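You operate a simulated robot arm through the tools that you are given. There is no shell and no other tool.

You are at the controls of a simulated robot arm. One attempt, no reset.

Task
Brush the magnet drawer's bar clean and lock the drawer shut.
Fine: brush back. Set down upright: brush. Where these are worked on the way, their far stop is far enough and under half their travel is too little: magnet drawer. What is to be rubbed or washed off counts as gone when no trace of it is left.

The check looks at the end state, three seconds after you hand in, the way a careful person would. Anything else that was tipped, shoved, dropped, spilled or broken makes it a failure.

Robot
A 6-joint arm with a two-finger gripper, on a carriage that runs on a rail from [0.019, -2.037] to [-0.003, 0.303] (x, y) and turns from -1.833 to 3.962 rad about z. Base frame: it is fixed where the carriage stands at the start and does not move with it; the origin is on the floor, on the carriage's upright axis, x ahead of it, y to its left, z up. Readings come in m, rad, newtons and seconds.
Its first joint turns from -2.897 to 2.897 rad. Places, roughly: drawer catch [0.7, 0.6, 0.7]; magnet drawer [0.8, 0.4, 0.7]. Payload 2.54 kg.
Tool frame: the origin (TCP) lies between the finger pads and is the grasp point; the fingertips stand 0.023 m ahead of it; z points along the fingers, y is the line along which they close. The gripper opens to 0.126 m. The gripper's body begins 0.082 m behind the TCP.
Orientation is told as [roll, pitch, yaw] about the base's x, y, z axes, in that order, counted from this pose: with the fingers straight down and closing along the base's y, the tool's x points along the base's -x, its y along +y and its z along -z.

Tools
- The arm moves only by the tool arm_command. Its argument "deltas" is text: rows parted by semicolons, each of 7 numbers parted by spaces: the shift along the tool's x, y, z in units of 250 mm (1.0 is 250 mm), then the turn, a rotation vector about the tool's x, y, z in units of 60 degrees (1.0 is 60 degrees), then the gripper command, from -1 (fully open) to 1 (shut), values between in proportion. In form: dx dy dz ax ay az grip; .... A call has 1 to 20 rows; each row is the pose to reach, as a shift and turn from the pose commanded when the call began, along the tool's axes at that moment. A call with a number of a shift or a turn outside -1 to 1 is refused whole. A row lasts 0.2 s, in which the tool goes at most 0.05 m and 0.15 rad; a call with a longer step from one row to the next is refused whole, and so is a gripper value outside its range. A pose out of reach is approached as far as the arm can. The call stops where the force on the tool passes 90 N (or 10 N more than at its start, if that is more) or the arm is blocked; 0.2 s more then pass. Each finger halts on what it meets, pressing with about 24 N; the grip force reading is that of the motor and also rises with nothing between the fingers. The clock runs only during rows and for 0.2 s after the last one: add rows that repeat a pose to give the fingers time. The reply holds the time, the measured pose of the TCP, the force on the tool along the base axes, the opening and the grip force, in the units named above and with some noise, with the torque about the TCP (base axes, N m) and any sound that the robot's microphone picked up.
- Cameras (640 x 400 px; columns grow to the right, rows downward): "scene" is now at [0.0507, 0.2031, 1.5653]; the picture's right is [0.05, -1.00, 0.00], its down [-0.75, -0.04, -0.66] and it looks along [0.66, 0.03, -0.75] (base axes); focal length 272 px, centre (320, 200). "wrist" rides on the gripper at [0.082, 0.014, -0.122] in the tool frame; the picture's right is [-0.17, 0.99, 0.00], its down [-0.79, -0.13, -0.60] and it looks along [-0.59, -0.10, 0.80] (tool axes); focal length 243 px, centre (320, 200). There is no depth. A picture from a camera that has moved, and an enlarged one, comes with that camera's place and axes in the base frame and with its lens. The place of the scene camera against the robot may be out by one fixed shift of up to 0.018 m in any direction.
- get_image(camera): a new picture of that camera. It takes no simulated time.
- move_column(by): slides the trunk up (or, below 0, down) by that many m; the arm and the scene camera ride with it, the base frame stays. It gives what a move gives, with no picture.
- base_move(legs): drives the robot by 1 to 6 legs, each [ahead, left, turn to the left] in m, m and rad, along the robot's own axes; the way and the turn of a leg run together, so that a leg with both is an arc; at most 1.5 m and 3.142 rad a leg. The arm and the cameras ride along, it lands a little off, and it stops where it bumps. It keeps to its track: a leg is cut to what the track allows. It gives what a move gives.
- head_to(pan, tilt): turns the head with the scene camera to pan (to the left, within 2.094 rad either way) and tilt (down, from -0.506 to 1.204), counted from straight ahead of the robot. It gives what a move gives.
- zoom(camera, box): a new picture of the part [left, top, right, bottom] of that camera's present view, enlarged. It takes no simulated time.
- hand_in(): hands the job in; it is judged then, once.

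Nothing tells you exact positions but the pictures and the camera data. Unless the task says otherwise, let go and move clear before handing in.

The tools are called after "Emit:" as a command line: name --argument value ..., lists and objects as JSON in quotes. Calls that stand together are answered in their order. arm_command: Moves the arm, as the interface text tells. Its arguments: {"type":"object","properties":{"deltas":{"type":"string"}},"required":["deltas"]} The other tools are called the same way: move_column (by) slides the trunk up or down; base_move (legs) drives the base; head_to (pan, tilt) turns the head that bears the scene camera; get_image (camera) takes a picture; zoom (camera, box) takes an enlarged picture of a part of a camera's view; hand_in () hands the job in.

At the start:

```text
clock: 0.0
position: [0.4542, 0.2515, 1.1189]
orientation: [-0.001, 0.0, 0.002]
ft_force: [-0.2, 0.3, 0.1]
ft_torque: [0.04, 0.02, 0.01]
width: 0.126
finger_force: 0.1
trunk travel left (down, up): [-0.375, 0.115]
robot x, y, heading: [0.0005, 0.0021, 0.0]
head pan, tilt: [0.051, 0.852]
```

scene: 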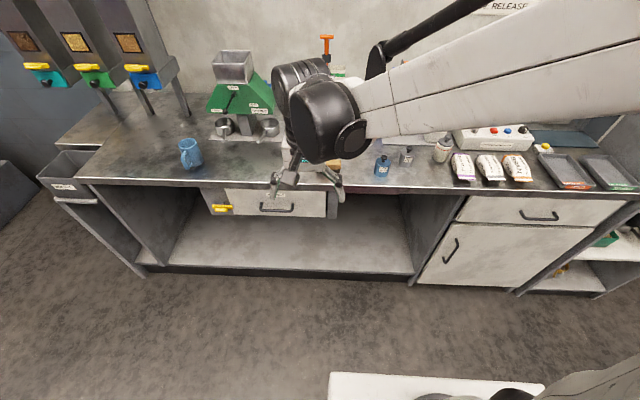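
wrist: 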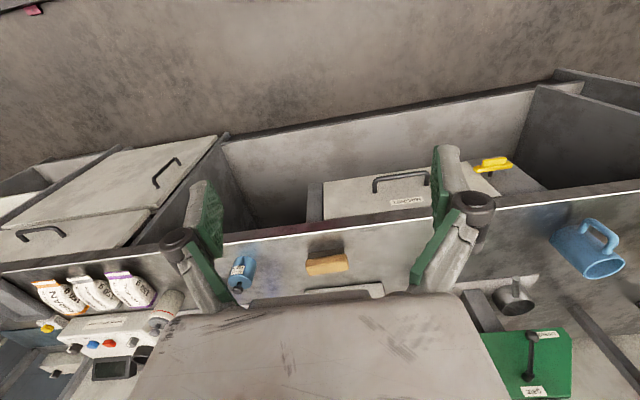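

I see a bench with a magnet drawer under it (handle and yellow catch to its left) and a wooden thing that may be the brush on the bench top. I'll look closer before I move anything.

Emit:
zoom --camera "scene" --box '[180, 100, 420, 250]'

Emit:
zoom --camera "wrist" --box '[200, 130, 540, 342]'

Emit:
zoom --camera "scene" --box '[180, 180, 340, 280]'

```text
2.67 times, centred on (300, 175) of scene
camera zoom: at [0.0507, 0.2031, 1.5653], right [0.05, -1.0, 0.0], down [-0.75, -0.04, -0.66], along [0.66, 0.03, -0.75], focal length 724 px, centre (373, 267)
```

zoom: 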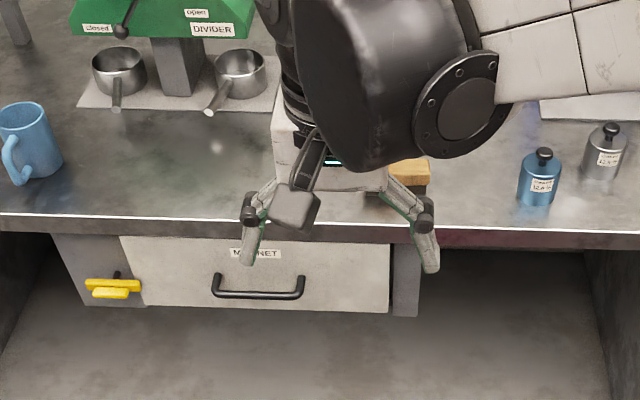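

```text
1.88 times, centred on (370, 236) of wrist
camera zoom: at [0.3733, 0.2645, 1.2425], right [0.17, 0.99, 0.0], down [0.79, -0.13, 0.6], along [0.59, -0.1, -0.8], focal length 457 px, centre (226, 132)
```

zoom: 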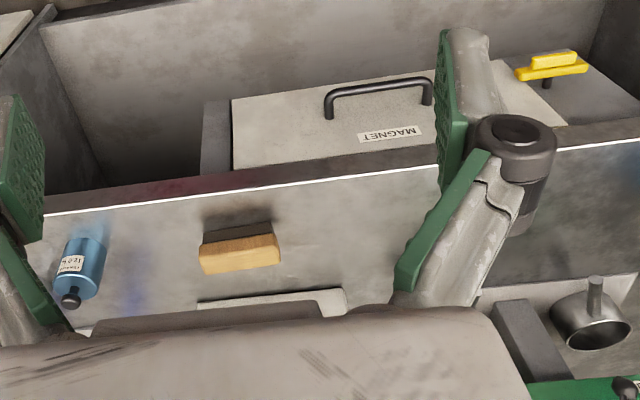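

```text
4.00 times, centred on (260, 230) of scene
camera zoom: at [0.0507, 0.2031, 1.5653], right [0.05, -1.0, 0.0], down [-0.75, -0.04, -0.66], along [0.66, 0.03, -0.75], focal length 1086 px, centre (560, 80)
```

zoom: 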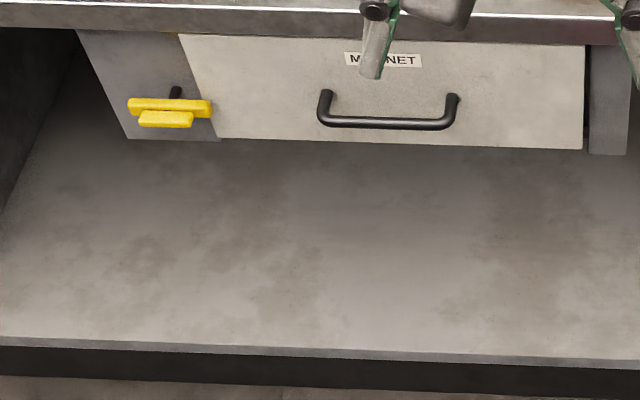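

The drawer front sits at about x 0.73 under the bench edge, with the yellow catch to its left. The brush lies on the bench near (0.79, 0.2). I'll look around with the head to read the labels and get clearer views.

Emit:
head_to --pan -0.3 --tilt 0.2

Emit:
get_image --camera "scene"

```text
clock: 1.0
position: [0.4531, 0.2512, 1.1204]
orientation: [0.0, 0.0, -0.001]
ft_force: [0.9, 0.9, 0.9]
ft_torque: [-0.01, -0.01, 0.01]
width: 0.1263
finger_force: 0.1
trunk travel left (down, up): [-0.375, 0.115]
robot x, y, heading: [-0.0046, -0.0026, -0.001]
head pan, tilt: [-0.3, 0.201]
```

```text
taken
camera scene: at [0.0617, 0.1716, 1.623], right [-0.3, -0.96, 0.0], down [-0.19, 0.06, -0.98], along [0.94, -0.29, -0.2], focal length 272 px, centre (320, 200)
```

scene: 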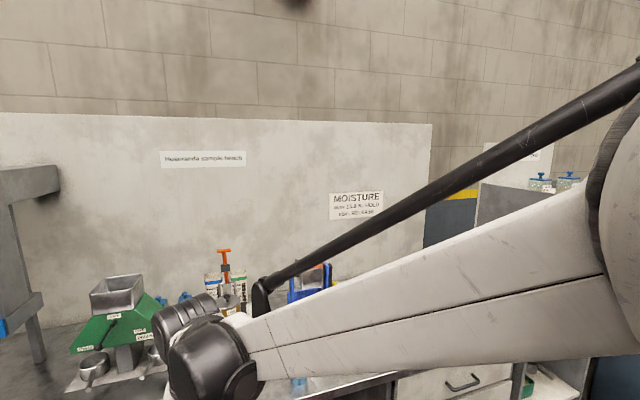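

The wall sign reads "MOISTURE" and has nothing to do with this job. Now I'll turn the head back to the drawer and catch.

Emit:
head_to --pan 0.35 --tilt 0.75

Emit:
get_image --camera "scene"

Emit:
zoom --camera "scene" --box '[270, 180, 470, 305]'

```text
clock: 2.1
position: [0.4534, 0.2526, 1.1204]
orientation: [-0.001, -0.001, 0.001]
ft_force: [-0.4, 0.3, -0.3]
ft_torque: [-0.01, -0.04, -0.02]
width: 0.1261
finger_force: 0.1
trunk travel left (down, up): [-0.375, 0.115]
robot x, y, heading: [0.0012, 0.0018, -0.005]
head pan, tilt: [0.351, 0.75]
```

```text
taken
camera scene: at [0.0506, 0.2275, 1.5735], right [0.34, -0.94, 0.0], down [-0.64, -0.23, -0.73], along [0.69, 0.25, -0.68], focal length 272 px, centre (320, 200)
```

scene: 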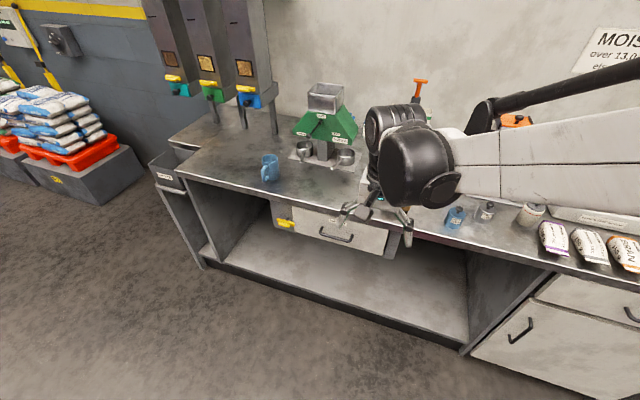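

```text
3.20 times, centred on (370, 242) of scene
camera zoom: at [0.0506, 0.2275, 1.5735], right [0.34, -0.94, 0.0], down [-0.64, -0.23, -0.73], along [0.69, 0.25, -0.68], focal length 869 px, centre (160, 64)
```

zoom: 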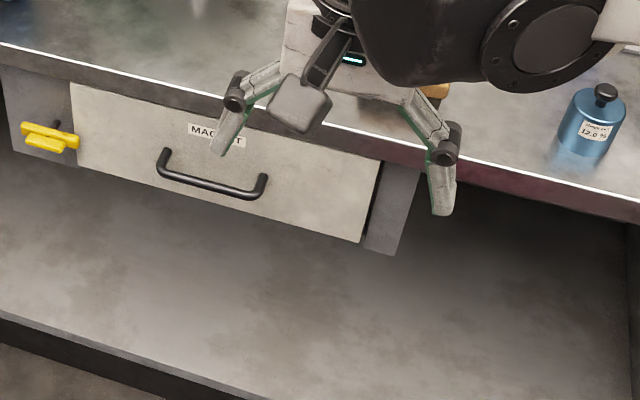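

Triangulating the two views gives these positions:

- **Handle bar:** about x 0.703, z 0.755, y 0.334 to 0.463.
- **Catch:** about (0.71, 0.617, 0.747). It lies horizontal and seems to overlap the drawer front by about 1.5 cm.

Next I'll bring the wrist camera closer and look at the catch head-on.

Emit:
arm_command --deltas "0.03 0.133 0.113 0 -0.0955 0 -1; 0.06 0.267 0.227 0 -0.191 0 -1; 0.09 0.4 0.34 0 -0.2865 0 -1; 0.12 0.533 0.453 0 -0.382 0 -1; 0.15 0.667 0.567 0 -0.4775 0 -1; 0.18 0.8 0.68 0 -0.573 0 -1"

Emit:
get_image --camera "wrist"

Emit:
get_image --camera "scene"

```text
clock: 3.5
position: [0.4081, 0.4543, 0.9491]
orientation: [0.0, -0.602, 0.003]
ft_force: [0.5, 0.2, 0.7]
ft_torque: [0.02, 0.02, 0.02]
width: 0.126
finger_force: 0.1
trunk travel left (down, up): [-0.375, 0.115]
robot x, y, heading: [0.0007, -0.0016, 0.005]
head pan, tilt: [0.351, 0.75]
```

```text
taken
camera wrist: at [0.2725, 0.4665, 1.0038], right [0.13, 0.99, 0.09], down [0.31, -0.13, 0.94], along [0.94, -0.1, -0.33], focal length 243 px, centre (320, 200)
```

wrist: 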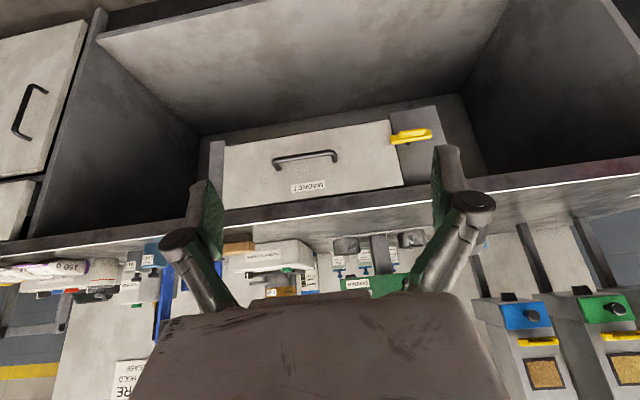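

```text
taken
camera scene: at [0.048, 0.2331, 1.5731], right [0.41, -0.91, 0.0], down [-0.62, -0.28, -0.73], along [0.66, 0.3, -0.68], focal length 272 px, centre (320, 200)
```

scene: 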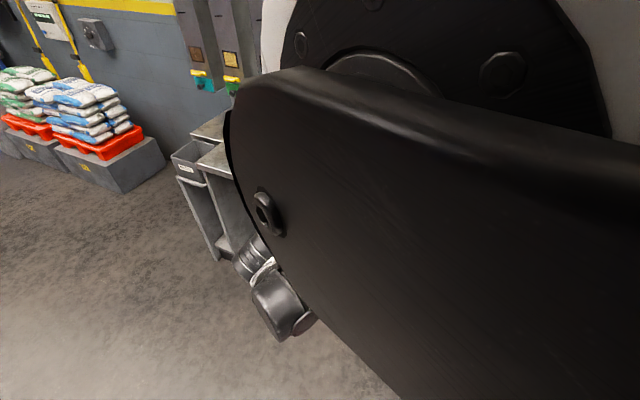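

Emit:
zoom --camera "wrist" --box '[350, 90, 480, 171]'

Emit:
zoom --camera "wrist" --box '[190, 100, 450, 262]'

```text
4.92 times, centred on (415, 130) of wrist
camera zoom: at [0.2725, 0.4665, 1.0038], right [0.13, 0.99, 0.09], down [0.31, -0.13, 0.94], along [0.94, -0.1, -0.33], focal length 1194 px, centre (-148, 542)
```

zoom: 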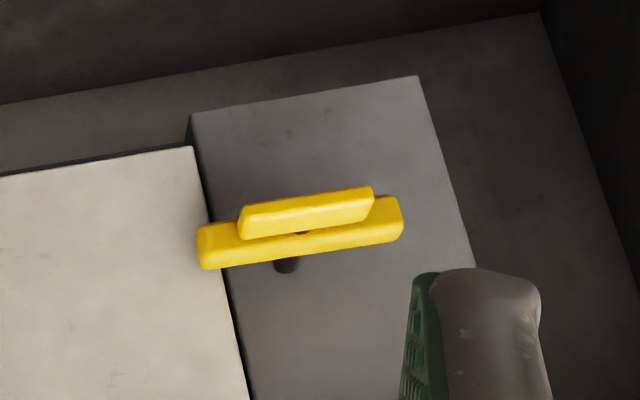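

```text
2.46 times, centred on (320, 181) of wrist
camera zoom: at [0.2725, 0.4665, 1.0038], right [0.13, 0.99, 0.09], down [0.31, -0.13, 0.94], along [0.94, -0.1, -0.33], focal length 597 px, centre (320, 247)
```

zoom: 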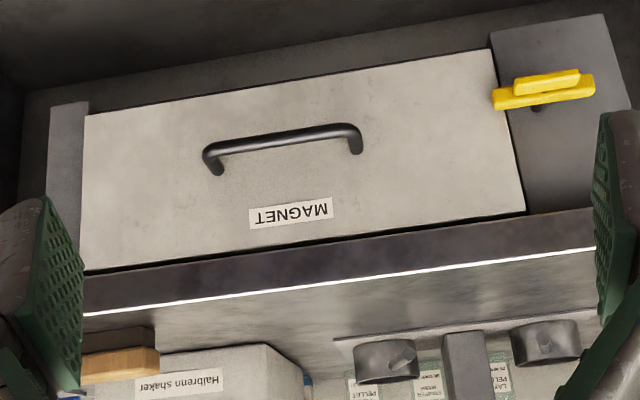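

The catch bar lies horizontal and overlaps the drawer front by about 1.4 cm, so the drawer is probably locked now. I'll drive left along the rail and lower the trunk so the catch and drawer can be reached with the tool pointing forward.

Emit:
base_move --legs '[[0, 0.25, 0]]'

Emit:
move_column --by -0.2

Emit:
get_image --camera "wrist"

Emit:
get_image --camera "scene"

```text
clock: 5.3
position: [0.4062, 0.7007, 0.9492]
orientation: [0.0, -0.601, 0.002]
ft_force: [0.4, -0.3, 0.2]
ft_torque: [0.02, 0.03, -0.03]
width: 0.126
finger_force: 0.1
trunk travel left (down, up): [-0.375, 0.115]
robot x, y, heading: [-0.0028, 0.248, -0.002]
head pan, tilt: [0.351, 0.75]
```

```text
clock: 7.5
position: [0.4067, 0.7007, 0.7497]
orientation: [0.0, -0.601, 0.0]
ft_force: [0.1, 0.1, -0.2]
ft_torque: [-0.01, 0.03, 0.02]
width: 0.1262
finger_force: 0.0
trunk travel left (down, up): [-0.175, 0.315]
robot x, y, heading: [-0.0009, 0.2481, 0.0]
head pan, tilt: [0.351, 0.75]
```

```text
taken
camera wrist: at [0.2712, 0.7134, 0.8046], right [0.14, 0.99, 0.09], down [0.32, -0.13, 0.94], along [0.94, -0.1, -0.33], focal length 243 px, centre (320, 200)
```

wrist: 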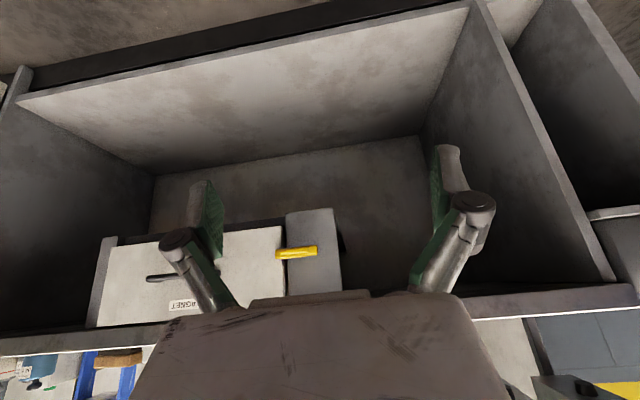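

```text
taken
camera scene: at [0.0479, 0.4759, 1.3736], right [0.34, -0.94, 0.0], down [-0.64, -0.23, -0.73], along [0.69, 0.25, -0.68], focal length 272 px, centre (320, 200)
```

scene: 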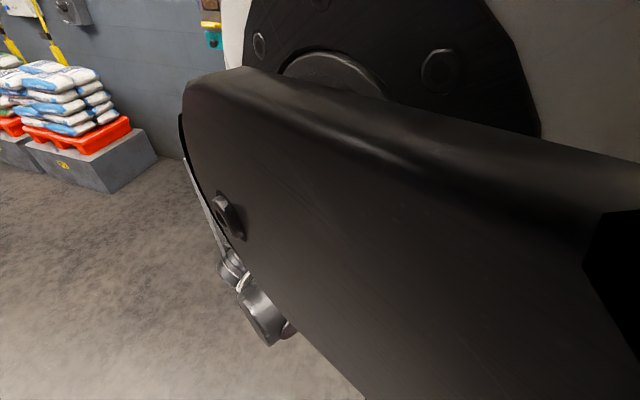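

The catch and drawer front are in view. I'll pitch the tool to point straight at the bench and line it up in front of the catch in y.

Emit:
arm_command --deltas "0 -0.049 0 0 -0.1323 0 -0.6; 0 -0.098 0 0 -0.2647 0 -0.5; 0 -0.147 0 0 -0.397 0 -0.4; 0 -0.196 0 0 -0.5293 0 -0.4; 0 -0.245 0 0 -0.6617 0 -0.4; 0 -0.294 0 0 -0.794 0 -0.4; 0 -0.343 0 0 -0.9263 0 -0.4"

Emit:
get_image --camera "wrist"

```text
clock: 9.1
position: [0.442, 0.7252, 0.8683]
orientation: [0.138, -1.57, -0.141]
ft_force: [-0.6, 0.1, 0.5]
ft_torque: [0.0, 0.01, 0.02]
width: 0.0882
finger_force: 0.1
out of reach, approached as far as the arm can: row 3, 4, 5, 6, 7
trunk travel left (down, up): [-0.175, 0.315]
robot x, y, heading: [0.0004, 0.2475, -0.0]
head pan, tilt: [0.351, 0.75]
```

```text
taken
camera wrist: at [0.3227, 0.7394, 0.7872], right [0.0, 0.99, 0.17], down [-0.6, -0.13, 0.79], along [0.8, -0.1, 0.59], focal length 243 px, centre (320, 200)
```

wrist: 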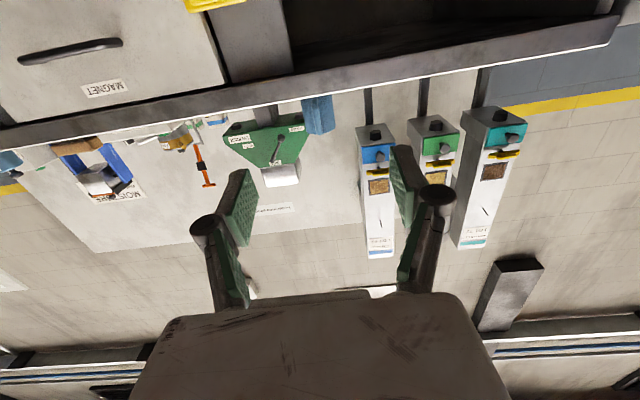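

The tool now points at the bench, but the pose was out of reach close to the body. I'll move forward, where the arm should reach, and check what the command is measured from.

Emit:
arm_command --deltas "0 0 0.1 0 0 0 -0.4; 0 0 0.2 0 0 0 -0.4; 0 0 0.3 0 0 0 -0.4; 0 0 0.4 0 0 0 -0.4"

```text
clock: 10.1
position: [0.5456, 0.7231, 0.8678]
orientation: [-0.19, -1.571, 0.192]
ft_force: [-0.5, 0.5, 0.8]
ft_torque: [0.02, 0.03, 0.0]
width: 0.0878
finger_force: 0.2
trunk travel left (down, up): [-0.175, 0.315]
robot x, y, heading: [-0.0014, 0.251, 0.005]
head pan, tilt: [0.351, 0.75]
```

Shifts are measured from the pose actually reached. Now I'll go down and across to line up with the catch at a standoff.

Emit:
arm_command --deltas "0.118 -0.108 0 0 0 0 -0.4; 0.236 -0.217 0 0 0 0 -0.4; 0.354 -0.325 0 0 0 0 -0.4; 0.472 -0.433 0 0 0 0 -0.4"

Emit:
get_image --camera "wrist"

Emit:
get_image --camera "scene"

```text
clock: 11.1
position: [0.5984, 0.6891, 0.8183]
orientation: [-0.072, -1.569, 0.072]
ft_force: [-1.5, -0.3, 0.2]
ft_torque: [0.03, 0.01, 0.03]
width: 0.0881
finger_force: 0.0
out of reach, approached as far as the arm can: row 1, 2, 3, 4
trunk travel left (down, up): [-0.175, 0.315]
robot x, y, heading: [-0.0049, 0.2509, 0.004]
head pan, tilt: [0.351, 0.75]
```

```text
taken
camera wrist: at [0.4781, 0.7024, 0.7373], right [0.0, 0.99, 0.17], down [-0.6, -0.13, 0.79], along [0.8, -0.1, 0.59], focal length 243 px, centre (320, 200)
```

wrist: 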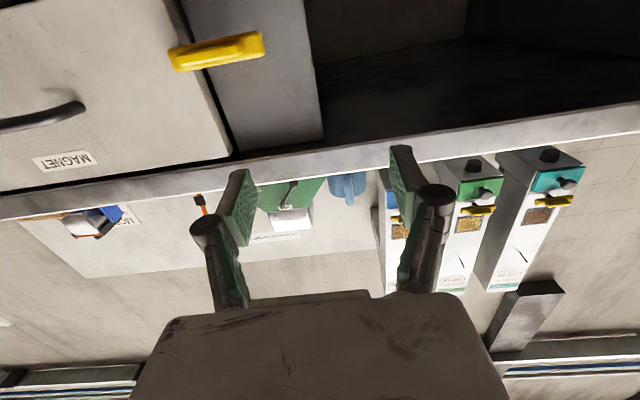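

```text
taken
camera scene: at [0.0479, 0.476, 1.3734], right [0.34, -0.94, 0.0], down [-0.64, -0.23, -0.73], along [0.69, 0.25, -0.68], focal length 272 px, centre (320, 200)
```

scene: 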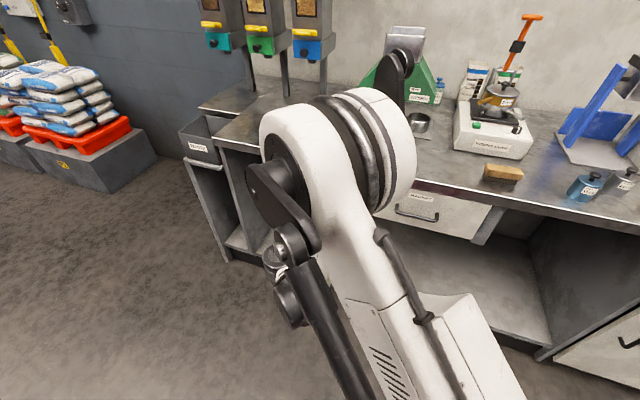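

The arm struggles to point level this close and this low with the shoulder so high. I'll lower the trunk the rest of the way, since the fingers are still clear of the catch.

Emit:
move_column --by -0.17

Emit:
get_image --camera "wrist"

Emit:
get_image --camera "scene"

```text
clock: 13.0
position: [0.5978, 0.6887, 0.6494]
orientation: [-0.016, -1.569, 0.014]
ft_force: [0.0, 0.1, -0.8]
ft_torque: [0.0, 0.01, 0.02]
width: 0.0882
finger_force: 0.0
trunk travel left (down, up): [-0.005, 0.485]
robot x, y, heading: [-0.0058, 0.2493, -0.001]
head pan, tilt: [0.351, 0.75]
```

```text
taken
camera wrist: at [0.478, 0.7023, 0.5676], right [0.0, 0.99, 0.17], down [-0.6, -0.13, 0.79], along [0.8, -0.1, 0.59], focal length 243 px, centre (320, 200)
```

wrist: 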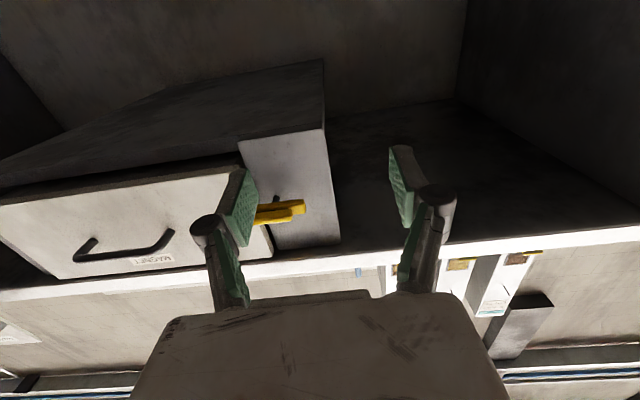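

```text
taken
camera scene: at [0.048, 0.4759, 1.2036], right [0.34, -0.94, 0.0], down [-0.64, -0.23, -0.73], along [0.69, 0.25, -0.68], focal length 272 px, centre (320, 200)
```

scene: 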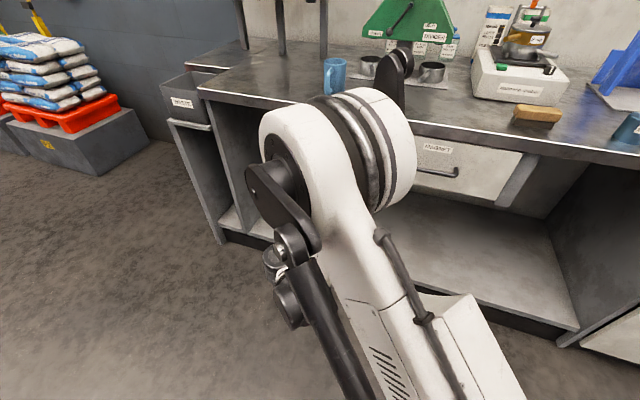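

Now I'll raise the tool and shift it across to line up with the catch at (0.60, 0.615, 0.747).

Emit:
arm_command --deltas "-0.13 -0.098 0 0 0 0 -0.4; -0.26 -0.196 0 0 0 0 -0.4; -0.392 -0.295 0 0 0 0 -0.4"

Emit:
get_image --camera "wrist"

```text
clock: 13.8
position: [0.5986, 0.6165, 0.7459]
orientation: [-0.198, -1.569, 0.199]
ft_force: [-0.4, 0.8, 0.1]
ft_torque: [0.01, -0.02, -0.05]
width: 0.0881
finger_force: 0.1
trunk travel left (down, up): [-0.005, 0.485]
robot x, y, heading: [-0.0034, 0.2493, 0.001]
head pan, tilt: [0.351, 0.75]
```

```text
taken
camera wrist: at [0.4782, 0.6291, 0.6652], right [0.0, 0.99, 0.17], down [-0.6, -0.13, 0.79], along [0.8, -0.1, 0.59], focal length 243 px, centre (320, 200)
```

wrist: 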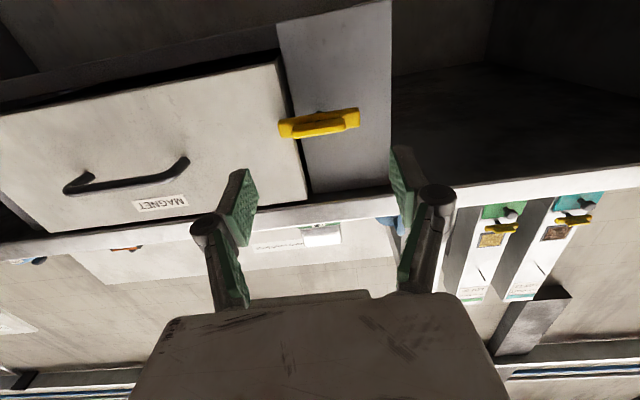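

Emit:
zoom --camera "wrist" --box '[240, 70, 400, 170]'

```text
4.00 times, centred on (320, 120) of wrist
camera zoom: at [0.4782, 0.6291, 0.6652], right [0.0, 0.99, 0.17], down [-0.6, -0.13, 0.79], along [0.8, -0.1, 0.59], focal length 970 px, centre (320, 520)
```

zoom: 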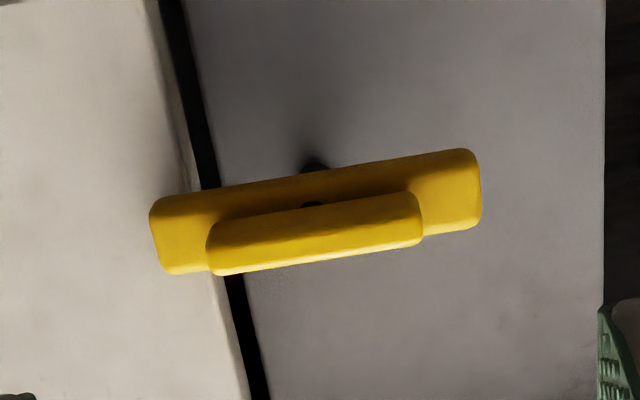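

Level pointing now works. The catch pivot is at about y 0.614, z 0.743, with a 5 cm grip knob across its front. I'll roll the tool 90° so the fingers close vertically on the knob.

Emit:
arm_command --deltas "0 0 0 0 0 0.125 -0.4; 0 0 0 0 0 0.25 -0.4; 0 0 0 0 0 0.375 -0.4; 0 0 0 0 0 0.5 -0.4; 0 0 0 0 0 0.625 -0.4; 0 0 0 0 0 0.75 -0.4"

Emit:
arm_command --deltas "0 0 0 0 0 0.125 -0.4; 0 0 0 0 0 0.25 -0.4; 0 0 0 0 0 0.375 -0.4; 0 0 0 0 0 0.5 -0.4; 0 0 0 0 0 0.625 -0.4; 0 0 0 0 0 0.75 -0.4"

Emit:
get_image --camera "wrist"

Emit:
get_image --camera "scene"

```text
clock: 15.2
position: [0.5986, 0.6152, 0.7466]
orientation: [1.566, -0.784, -1.57]
ft_force: [-0.2, -0.1, -0.8]
ft_torque: [-0.07, 0.03, 0.02]
width: 0.0883
finger_force: 0.0
trunk travel left (down, up): [-0.005, 0.485]
robot x, y, heading: [-0.0004, 0.2476, 0.004]
head pan, tilt: [0.351, 0.75]
```

```text
clock: 16.6
position: [0.5991, 0.6153, 0.7467]
orientation: [1.535, -0.099, -1.565]
ft_force: [-0.2, 0.7, -0.2]
ft_torque: [-0.01, 0.02, 0.01]
width: 0.0881
finger_force: 0.0
out of reach, approached as far as the arm can: row 6
trunk travel left (down, up): [-0.005, 0.485]
robot x, y, heading: [0.0026, 0.2478, 0.0]
head pan, tilt: [0.351, 0.75]
```

```text
taken
camera wrist: at [0.4798, 0.6961, 0.757], right [0.03, -0.07, 1.0], down [-0.6, -0.8, -0.03], along [0.8, -0.59, -0.07], focal length 243 px, centre (320, 200)
```

wrist: 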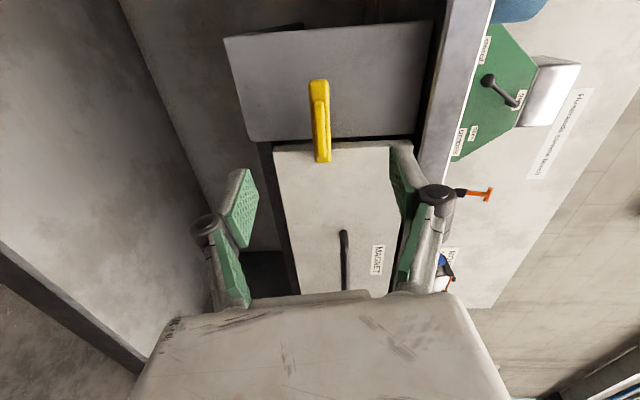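

```text
taken
camera scene: at [0.0479, 0.4758, 1.2035], right [0.34, -0.94, 0.0], down [-0.64, -0.23, -0.73], along [0.69, 0.25, -0.68], focal length 272 px, centre (320, 200)
```

scene: 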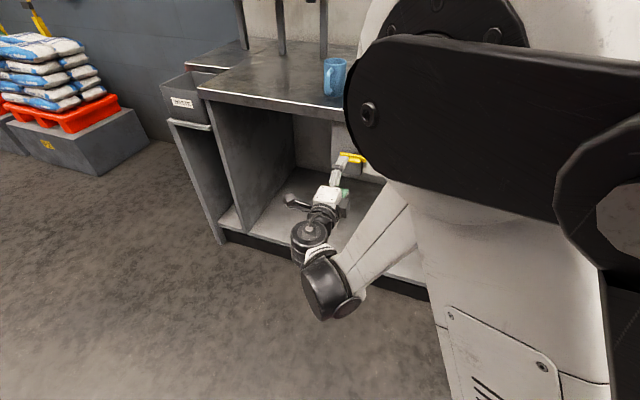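

The fingers are now nearly vertical, about 84° rolled. I'll zoom in on the catch to get its depth before approaching.

Emit:
zoom --camera "wrist" --box '[240, 60, 400, 180]'

```text
3.33 times, centred on (320, 120) of wrist
camera zoom: at [0.4798, 0.6961, 0.757], right [0.03, -0.07, 1.0], down [-0.6, -0.8, -0.03], along [0.8, -0.59, -0.07], focal length 809 px, centre (320, 467)
```

zoom: 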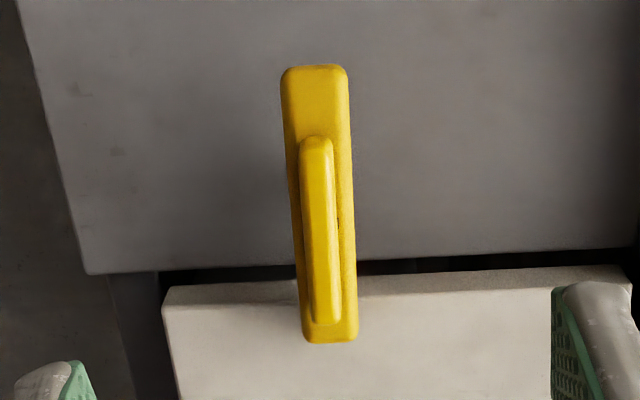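

The knob is about 1 cm thick with its face at x ≈ 0.69, and the bar behind it is about 1.7 cm thick. I'll move forward over it and close the fingers.

Emit:
arm_command --deltas "0 0 0.12 0 0 0 -0.4; 0 0 0.24 0 0 0 -0.4; 0 0 0.36 0 0 0 -0.4; 0 0 0.36 0 0 0 -0.4"

Emit:
get_image --camera "wrist"

```text
clock: 17.6
position: [0.6884, 0.6151, 0.7435]
orientation: [1.534, -0.099, -1.566]
ft_force: [0.0, 0.0, 0.3]
ft_torque: [-0.04, 0.01, 0.0]
width: 0.0881
finger_force: 0.1
trunk travel left (down, up): [-0.005, 0.485]
robot x, y, heading: [-0.002, 0.2471, -0.004]
head pan, tilt: [0.351, 0.75]
```

```text
taken
camera wrist: at [0.5681, 0.6976, 0.754], right [0.03, -0.07, 1.0], down [-0.6, -0.8, -0.03], along [0.8, -0.59, -0.07], focal length 243 px, centre (320, 200)
```

wrist: 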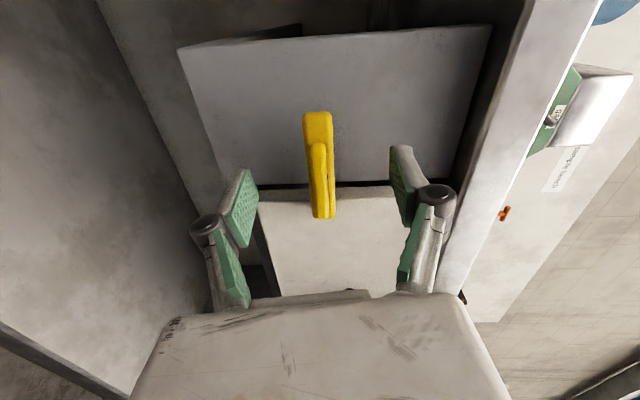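

The knob sits between the fingers. I'll go a few millimetres further in and close.

Emit:
arm_command --deltas "0 0 0.028 0 0 0 -0.4; 0 0 0.028 0 0 0 0.2; 0 0 0.028 0 0 0 1; 0 0 0.028 0 0 0 1; 0 0 0.028 0 0 0 1; 0 0 0.028 0 0 0 1"

Emit:
get_image --camera "wrist"

```text
clock: 19.0
position: [0.6946, 0.6171, 0.745]
orientation: [1.537, -0.1, -1.565]
ft_force: [18.6, 8.3, 26.4]
ft_torque: [1.03, -0.56, 0.06]
width: 0.0214
finger_force: 44.7
trunk travel left (down, up): [-0.005, 0.485]
robot x, y, heading: [-0.0035, 0.2519, 0.001]
head pan, tilt: [0.351, 0.75]
```

```text
taken
camera wrist: at [0.5749, 0.6981, 0.7543], right [0.03, -0.07, 1.0], down [-0.6, -0.8, -0.03], along [0.8, -0.59, -0.07], focal length 243 px, centre (320, 200)
```

wrist: 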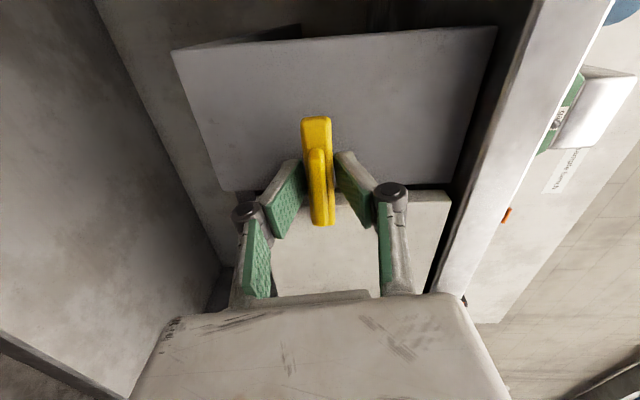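

I have hold of the catch, width 0.021. I'll try a small turn in the negative direction, which lifts the drawer-side end, and watch the torque.

Emit:
arm_command --deltas "0 0 0 0 0 -0.1 1; 0 0 0 0 0 -0.2 1; 0 0 0 0 0 -0.3 1; 0 0 0 0 0 -0.3 1"

Emit:
get_image --camera "wrist"

```text
clock: 20.0
position: [0.6953, 0.6135, 0.7452]
orientation: [1.534, -0.415, -1.558]
ft_force: [-17.1, -15.0, 8.0]
ft_torque: [1.93, -0.12, -0.34]
width: 0.0301
finger_force: 44.8
trunk travel left (down, up): [-0.005, 0.485]
robot x, y, heading: [0.0017, 0.2522, -0.001]
head pan, tilt: [0.351, 0.75]
```

```text
taken
camera wrist: at [0.5734, 0.6936, 0.7286], right [0.03, 0.24, 0.97], down [-0.59, -0.78, 0.22], along [0.81, -0.58, 0.12], focal length 243 px, centre (320, 200)
```

wrist: 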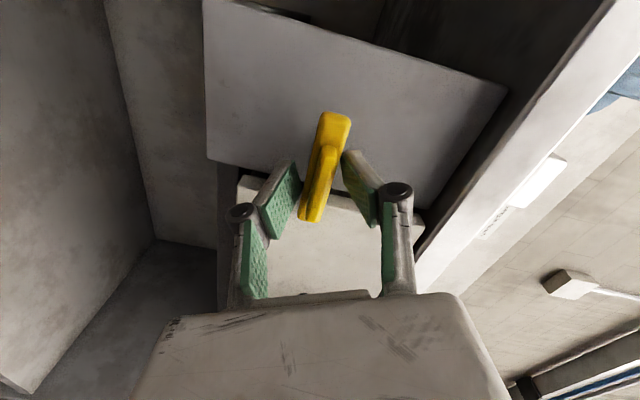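

The catch didn't follow: the fingers were forced open and the torque reached 1.9 N m. So it doesn't turn that way. I'll turn back, release, back off, and roll the wrist the other way to turn it in the positive direction.

Emit:
arm_command --deltas "0 0 0 0 0 0.1 1; 0 0 0 0 0 0.2 0.5; 0 0 0 0 0 0.29 0; 0 0 0 0 0 0.29 -0.4; 0 0 0 0 0 0.29 -0.4; 0 0 0 0 0 0.29 -0.4"

Emit:
zoom --camera "wrist" --box '[240, 80, 400, 240]'

```text
clock: 21.4
position: [0.6958, 0.6153, 0.7426]
orientation: [1.536, -0.11, -1.566]
ft_force: [0.1, 0.4, -1.3]
ft_torque: [0.04, 0.01, 0.01]
width: 0.0883
finger_force: 0.1
trunk travel left (down, up): [-0.005, 0.485]
robot x, y, heading: [-0.002, 0.2479, -0.001]
head pan, tilt: [0.351, 0.75]
```

```text
2.50 times, centred on (320, 160) of wrist
camera zoom: at [0.5754, 0.6978, 0.7526], right [0.03, -0.06, 1.0], down [-0.6, -0.8, -0.02], along [0.8, -0.6, -0.06], focal length 606 px, centre (320, 300)
```

zoom: 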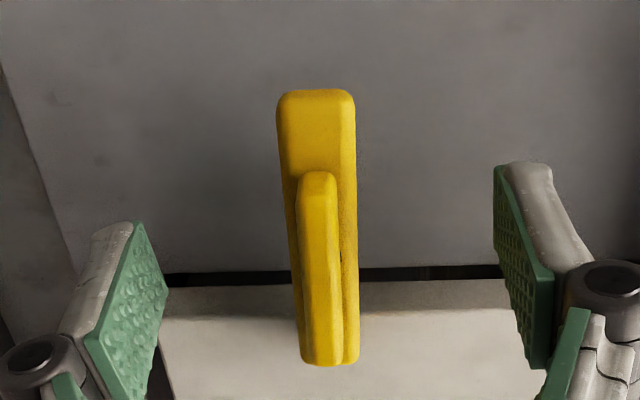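

Released, and the bar is back at horizontal. I'll retreat and roll the wrist to the opposite side.

Emit:
arm_command --deltas "0 0 -0.13 0 0 0 -0.4; 0 0 -0.26 0 0 0 -0.4; 0 0 -0.38 0 0 0 -0.4; 0 0 -0.38 0 0 -0.14 -0.4; 0 0 -0.38 0 0 -0.28 -0.4; 0 0 -0.38 0 0 -0.42 -0.4; 0 0 -0.38 0 0 -0.56 -0.4; 0 0 -0.38 0 0 -0.7 -0.4; 0 0 -0.38 0 0 -0.84 -0.4; 0 0 -0.38 0 0 -0.97 -0.4"

Emit:
arm_command --deltas "0 0 0 0 0 -0.14 -0.4; 0 0 0 0 0 -0.28 -0.4; 0 0 0 0 0 -0.42 -0.4; 0 0 0 0 0 -0.56 -0.4; 0 0 0 0 0 -0.7 -0.4; 0 0 0 0 0 -0.84 -0.4; 0 0 0 0 0 -0.97 -0.4"

Emit:
arm_command --deltas "0 0 0 0 0 -0.14 -0.4; 0 0 0 0 0 -0.28 -0.4; 0 0 0 0 0 -0.42 -0.4; 0 0 0 0 0 -0.56 -0.4; 0 0 0 0 0 -0.7 -0.4; 0 0 0 0 0 -0.84 -0.4; 0 0 0 0 0 -0.97 -0.4"

Emit:
get_image --camera "wrist"

Emit:
get_image --camera "scene"

```text
clock: 23.6
position: [0.6004, 0.6162, 0.7461]
orientation: [1.49, -1.126, -1.497]
ft_force: [-0.6, 0.6, 0.6]
ft_torque: [0.03, 0.02, -0.01]
width: 0.0883
finger_force: 0.1
trunk travel left (down, up): [-0.005, 0.485]
robot x, y, heading: [-0.0014, 0.2517, -0.002]
head pan, tilt: [0.351, 0.75]
```

```text
clock: 25.2
position: [0.6003, 0.6153, 0.7469]
orientation: [-1.507, -0.997, 1.521]
ft_force: [0.1, -0.4, -0.1]
ft_torque: [0.02, -0.01, -0.01]
width: 0.0881
finger_force: 0.0
trunk travel left (down, up): [-0.005, 0.485]
robot x, y, heading: [-0.0028, 0.2476, -0.002]
head pan, tilt: [0.351, 0.75]
```

```text
clock: 26.8
position: [0.6004, 0.6151, 0.7481]
orientation: [-1.536, 0.02, 1.574]
ft_force: [0.2, -0.4, -0.9]
ft_torque: [-0.01, 0.02, 0.01]
width: 0.0882
finger_force: 0.0
trunk travel left (down, up): [-0.005, 0.485]
robot x, y, heading: [0.0009, 0.248, 0.001]
head pan, tilt: [0.351, 0.75]
```

```text
taken
camera wrist: at [0.4798, 0.5323, 0.739], right [-0.03, 0.15, -0.99], down [-0.59, 0.79, 0.14], along [0.8, 0.59, 0.06], focal length 243 px, centre (320, 200)
```

wrist: 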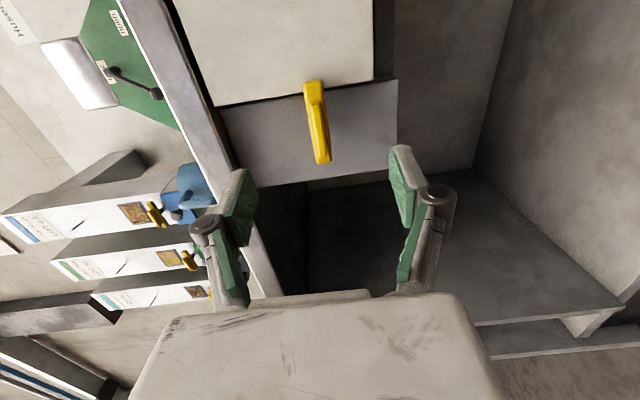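

```text
taken
camera scene: at [0.048, 0.4759, 1.2035], right [0.34, -0.94, 0.0], down [-0.64, -0.23, -0.73], along [0.69, 0.25, -0.68], focal length 272 px, centre (320, 200)
```

scene: 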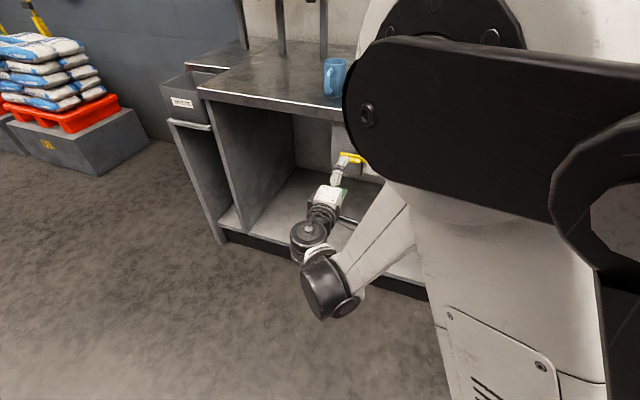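

Now I'll approach the catch again from this side and grip it.

Emit:
arm_command --deltas "0 0 0.125 0 0 0 -0.4; 0 0 0.25 0 0 0 -0.4; 0 0 0.378 0 0 0 -0.4; 0.004 0 0.378 0 0 0 0.2; 0.004 0 0.378 0 0 0 1; 0.004 0 0.378 0 0 0 1; 0.004 0 0.378 0 0 0 1; 0.004 0 0.378 0 0 0 1"

Emit:
get_image --camera "wrist"

```text
clock: 28.6
position: [0.6941, 0.6158, 0.7439]
orientation: [-1.539, 0.014, 1.573]
ft_force: [26.1, 10.1, 36.3]
ft_torque: [0.84, -0.69, 0.12]
width: 0.0194
finger_force: 44.1
trunk travel left (down, up): [-0.005, 0.485]
robot x, y, heading: [-0.0022, 0.2477, 0.001]
head pan, tilt: [0.351, 0.75]
```

```text
taken
camera wrist: at [0.5743, 0.532, 0.7362], right [-0.03, 0.15, -0.99], down [-0.59, 0.79, 0.14], along [0.8, 0.59, 0.06], focal length 243 px, centre (320, 200)
```

wrist: 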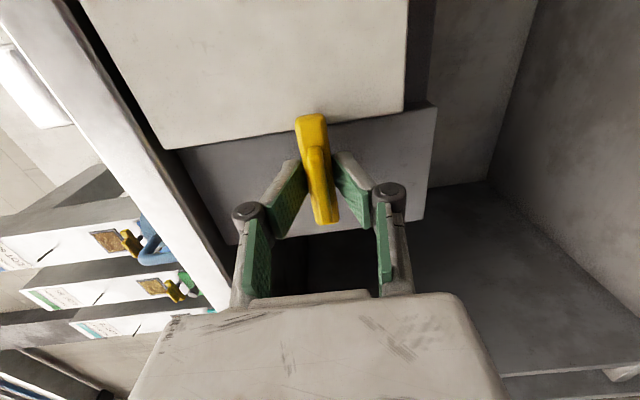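

Gripped again. Now I'll turn it in the positive direction, which sends the drawer-side end down.

Emit:
arm_command --deltas "0 0 0 0 0 0.1 1; 0 0 0 0 0 0.2 1; 0 0 0 0 0 0.3 1; 0 0 0 0 0 0.3 1"

Emit:
get_image --camera "wrist"

```text
clock: 29.6
position: [0.6942, 0.6147, 0.7452]
orientation: [-1.533, -0.298, 1.563]
ft_force: [22.1, 12.9, 36.3]
ft_torque: [0.03, -0.78, 0.63]
width: 0.0189
finger_force: 44.1
trunk travel left (down, up): [-0.005, 0.485]
robot x, y, heading: [-0.0019, 0.2464, 0.002]
head pan, tilt: [0.351, 0.75]
```

```text
taken
camera wrist: at [0.5731, 0.5397, 0.7115], right [-0.03, 0.45, -0.89], down [-0.59, 0.72, 0.38], along [0.81, 0.54, 0.24], focal length 243 px, centre (320, 200)
```

wrist: 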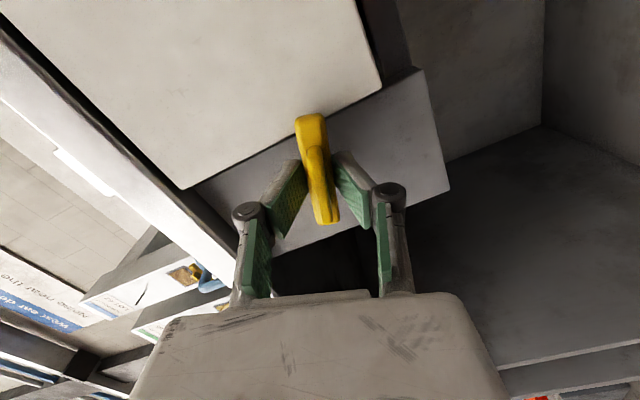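

The catch turns freely this way. I'll carry on towards vertical.

Emit:
arm_command --deltas "0 0 0 0 0 0.12 1; 0 0 0 0 0 0.24 1; 0 0 0 0 0 0.36 1; 0 0 0 0 0 0.48 1; 0 0 0 0 0 0.6 1; 0 0 0 0 0 0.72 1; 0 0 0 0 0 0.84 1"

Emit:
get_image --camera "wrist"

```text
clock: 31.2
position: [0.6932, 0.6156, 0.7436]
orientation: [-1.484, -1.18, 1.491]
ft_force: [-3.7, 10.7, 15.0]
ft_torque: [-0.02, -0.56, 0.52]
width: 0.0189
finger_force: 44.3
trunk travel left (down, up): [-0.005, 0.485]
robot x, y, heading: [-0.001, 0.2507, 0.0]
head pan, tilt: [0.351, 0.75]
```

```text
taken
camera wrist: at [0.5711, 0.5953, 0.6672], right [-0.01, 0.97, -0.22], down [-0.57, 0.18, 0.8], along [0.82, 0.13, 0.56], focal length 243 px, centre (320, 200)
```

wrist: 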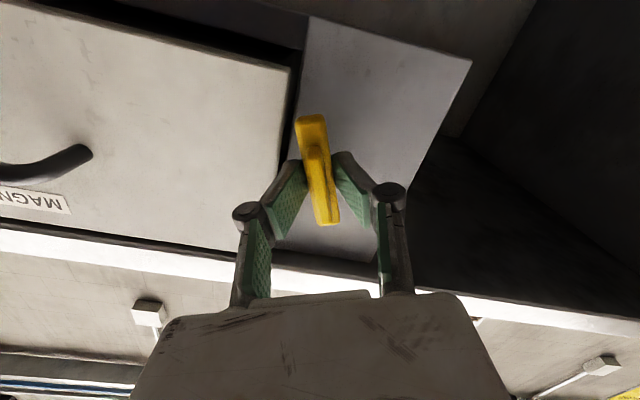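

Emit:
arm_command --deltas "0 0 0 0 0 0.12 1; 0 0 0 0 0 0.24 1; 0 0 0 0 0 0.36 1; 0 0 0 0 0 0.38 1; 0 0 0 0 0 0.38 1"

Emit:
get_image --camera "wrist"

```text
clock: 32.4
position: [0.6936, 0.6149, 0.7447]
orientation: [0.154, -1.536, -0.152]
ft_force: [-23.1, 6.4, -5.1]
ft_torque: [-0.42, 0.01, 0.15]
width: 0.0189
finger_force: 44.1
trunk travel left (down, up): [-0.005, 0.485]
robot x, y, heading: [-0.0006, 0.2484, 0.005]
head pan, tilt: [0.351, 0.75]
```

```text
taken
camera wrist: at [0.5711, 0.6282, 0.6663], right [0.0, 0.99, 0.17], down [-0.57, -0.14, 0.81], along [0.82, -0.1, 0.56], focal length 243 px, centre (320, 200)
```

wrist: 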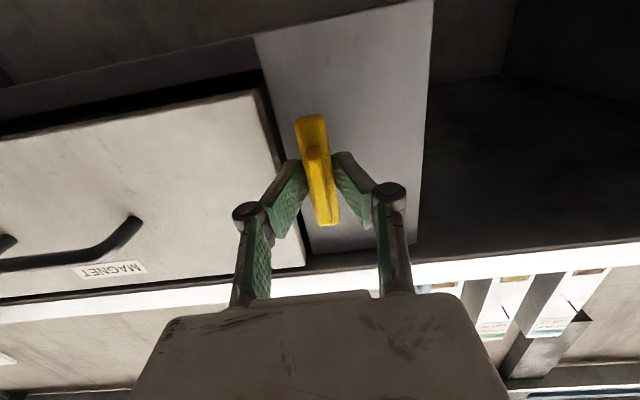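

The catch is vertical and clear of the drawer. I'll open the fingers slightly and back out, then look.

Emit:
arm_command --deltas "0 0 0 0 0 0 0.4; 0 0 0 0 0 0 0.2; 0 0 0 0 0 0 0.2; 0 0 -0.12 0 0 0 0.2; 0 0 -0.24 0 0 0 0.2; 0 0 -0.38 0 0 0 0.2"

Emit:
get_image --camera "wrist"

Emit:
get_image --camera "scene"

```text
clock: 33.8
position: [0.6001, 0.6145, 0.746]
orientation: [0.14, -1.536, -0.137]
ft_force: [0.2, -0.1, -0.5]
ft_torque: [-0.03, -0.03, 0.02]
width: 0.0505
finger_force: 0.0
trunk travel left (down, up): [-0.005, 0.485]
robot x, y, heading: [0.0035, 0.247, -0.003]
head pan, tilt: [0.351, 0.75]
```

```text
taken
camera wrist: at [0.4771, 0.6282, 0.669], right [0.0, 0.99, 0.17], down [-0.57, -0.14, 0.81], along [0.82, -0.1, 0.56], focal length 243 px, centre (320, 200)
```

wrist: 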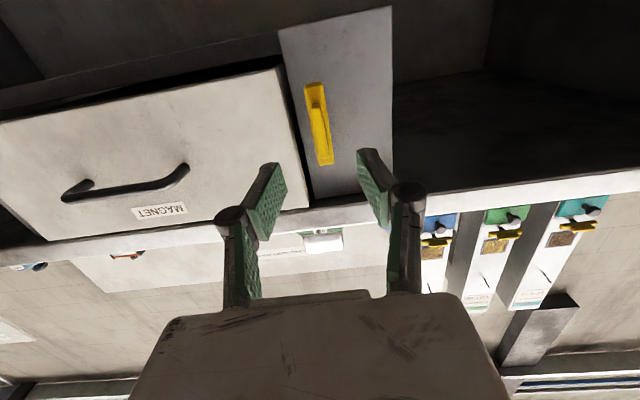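

```text
taken
camera scene: at [0.0484, 0.4759, 1.2034], right [0.34, -0.94, 0.0], down [-0.64, -0.23, -0.73], along [0.69, 0.25, -0.68], focal length 272 px, centre (320, 200)
```

scene: 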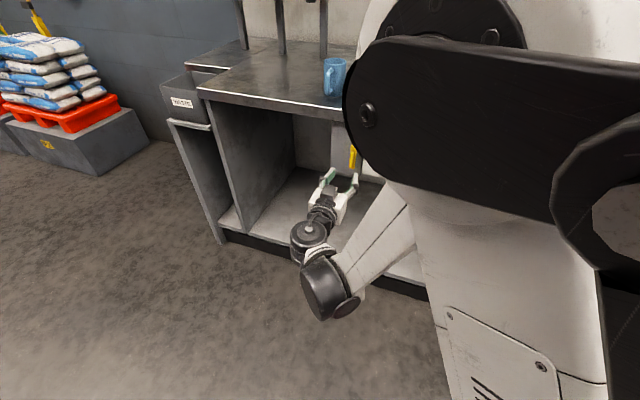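

The catch is now vertical and the drawer is unlocked. To pull it out with the tool level I need more lateral distance, so I'll drive the carriage to the right and re-aim at the handle.

Emit:
base_move --legs '[[0, -0.4, 0]]'

Emit:
arm_command --deltas "0 0.18 0 0 0 0 0.2; 0 0.36 0 0 0 0 0.2; -0.02 0.54 0 0 0 0 0.2; -0.04 0.74 0 0 0 0 0.2"

Emit:
get_image --camera "wrist"

Emit:
get_image --camera "scene"

```text
clock: 36.3
position: [0.6029, 0.2167, 0.7467]
orientation: [0.135, -1.536, -0.131]
ft_force: [-0.5, 0.9, -0.2]
ft_torque: [0.0, 0.0, 0.02]
width: 0.0505
finger_force: 0.1
trunk travel left (down, up): [-0.005, 0.485]
robot x, y, heading: [-0.0014, -0.151, 0.004]
head pan, tilt: [0.351, 0.75]
```

```text
refused: row 4 steps farther than a row can; nothing moved
```

```text
taken
camera wrist: at [0.4804, 0.2285, 0.6692], right [0.0, 0.99, 0.17], down [-0.57, -0.14, 0.81], along [0.82, -0.1, 0.56], focal length 243 px, centre (320, 200)
```

wrist: 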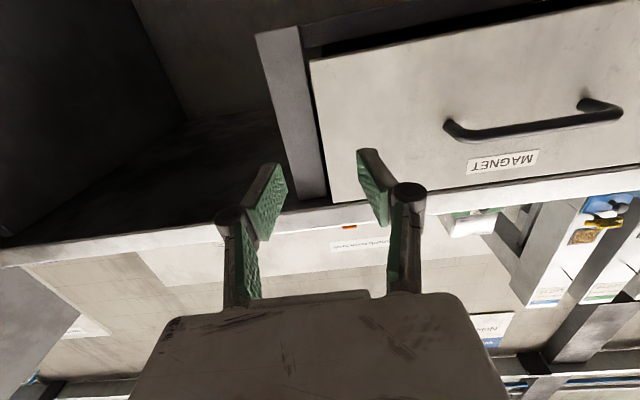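

```text
taken
camera scene: at [0.0515, 0.0754, 1.2035], right [0.35, -0.94, 0.0], down [-0.64, -0.24, -0.73], along [0.69, 0.25, -0.68], focal length 272 px, centre (320, 200)
```

scene: 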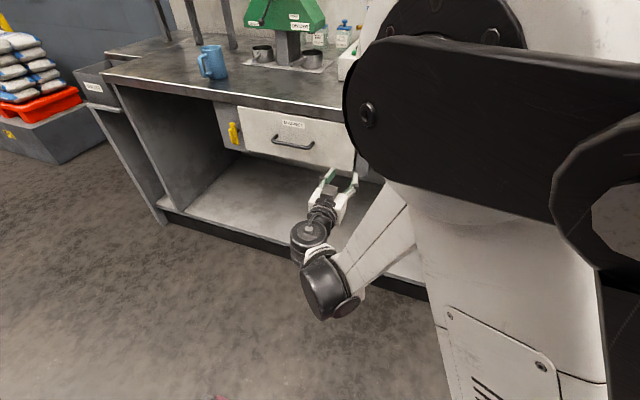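

One step was too long, so that move was refused. From here I can get a good fix on the handle first.

Emit:
zoom --camera "wrist" --box '[420, 60, 640, 200]'

Emit:
zoom --camera "scene" --box '[200, 80, 400, 205]'

Emit:
arm_command --deltas "0 0.18 0 0 0 0 0.2; -0.01 0.36 0 0 0 0 0.2; -0.02 0.54 0 0 0 0 0.2; -0.04 0.72 0 0 0 0 0.2"

Emit:
get_image --camera "wrist"

```text
2.86 times, centred on (530, 130) of wrist
camera zoom: at [0.4804, 0.2285, 0.6692], right [0.0, 0.99, 0.17], down [-0.57, -0.14, 0.81], along [0.82, -0.1, 0.56], focal length 693 px, centre (-280, 400)
```

zoom: 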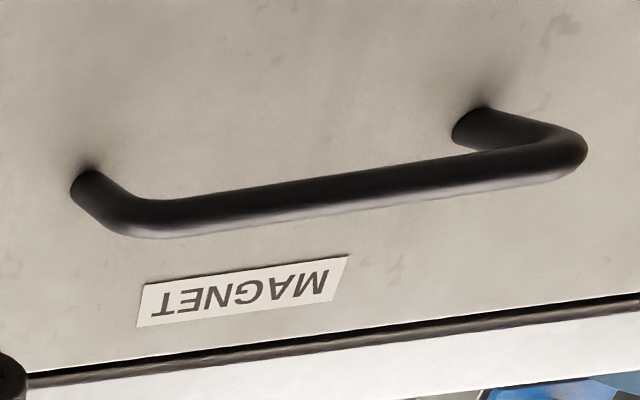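

```text
3.20 times, centred on (300, 142) of scene
camera zoom: at [0.0515, 0.0754, 1.2035], right [0.35, -0.94, 0.0], down [-0.64, -0.24, -0.73], along [0.69, 0.25, -0.68], focal length 869 px, centre (384, 384)
```

zoom: 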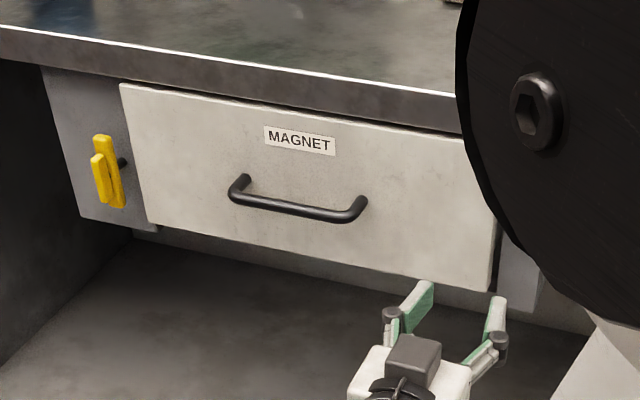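

```text
clock: 37.3
position: [0.6017, 0.3962, 0.759]
orientation: [0.142, -1.536, -0.136]
ft_force: [0.0, 0.1, -0.2]
ft_torque: [0.01, 0.03, 0.04]
width: 0.0504
finger_force: 0.0
trunk travel left (down, up): [-0.005, 0.485]
robot x, y, heading: [0.0011, -0.1536, 0.004]
head pan, tilt: [0.351, 0.75]
```

```text
taken
camera wrist: at [0.4798, 0.4091, 0.6811], right [0.0, 0.99, 0.17], down [-0.57, -0.14, 0.81], along [0.82, -0.1, 0.56], focal length 243 px, centre (320, 200)
```

wrist: 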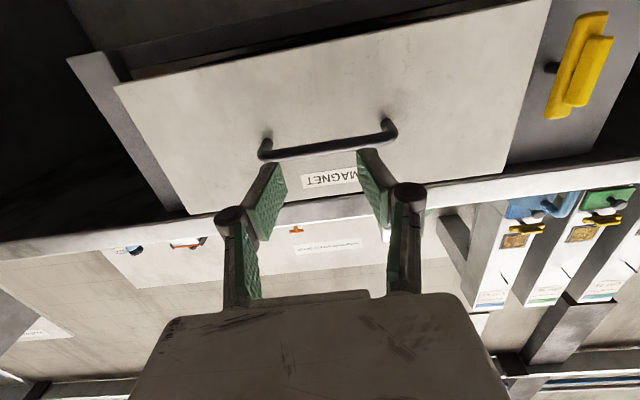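

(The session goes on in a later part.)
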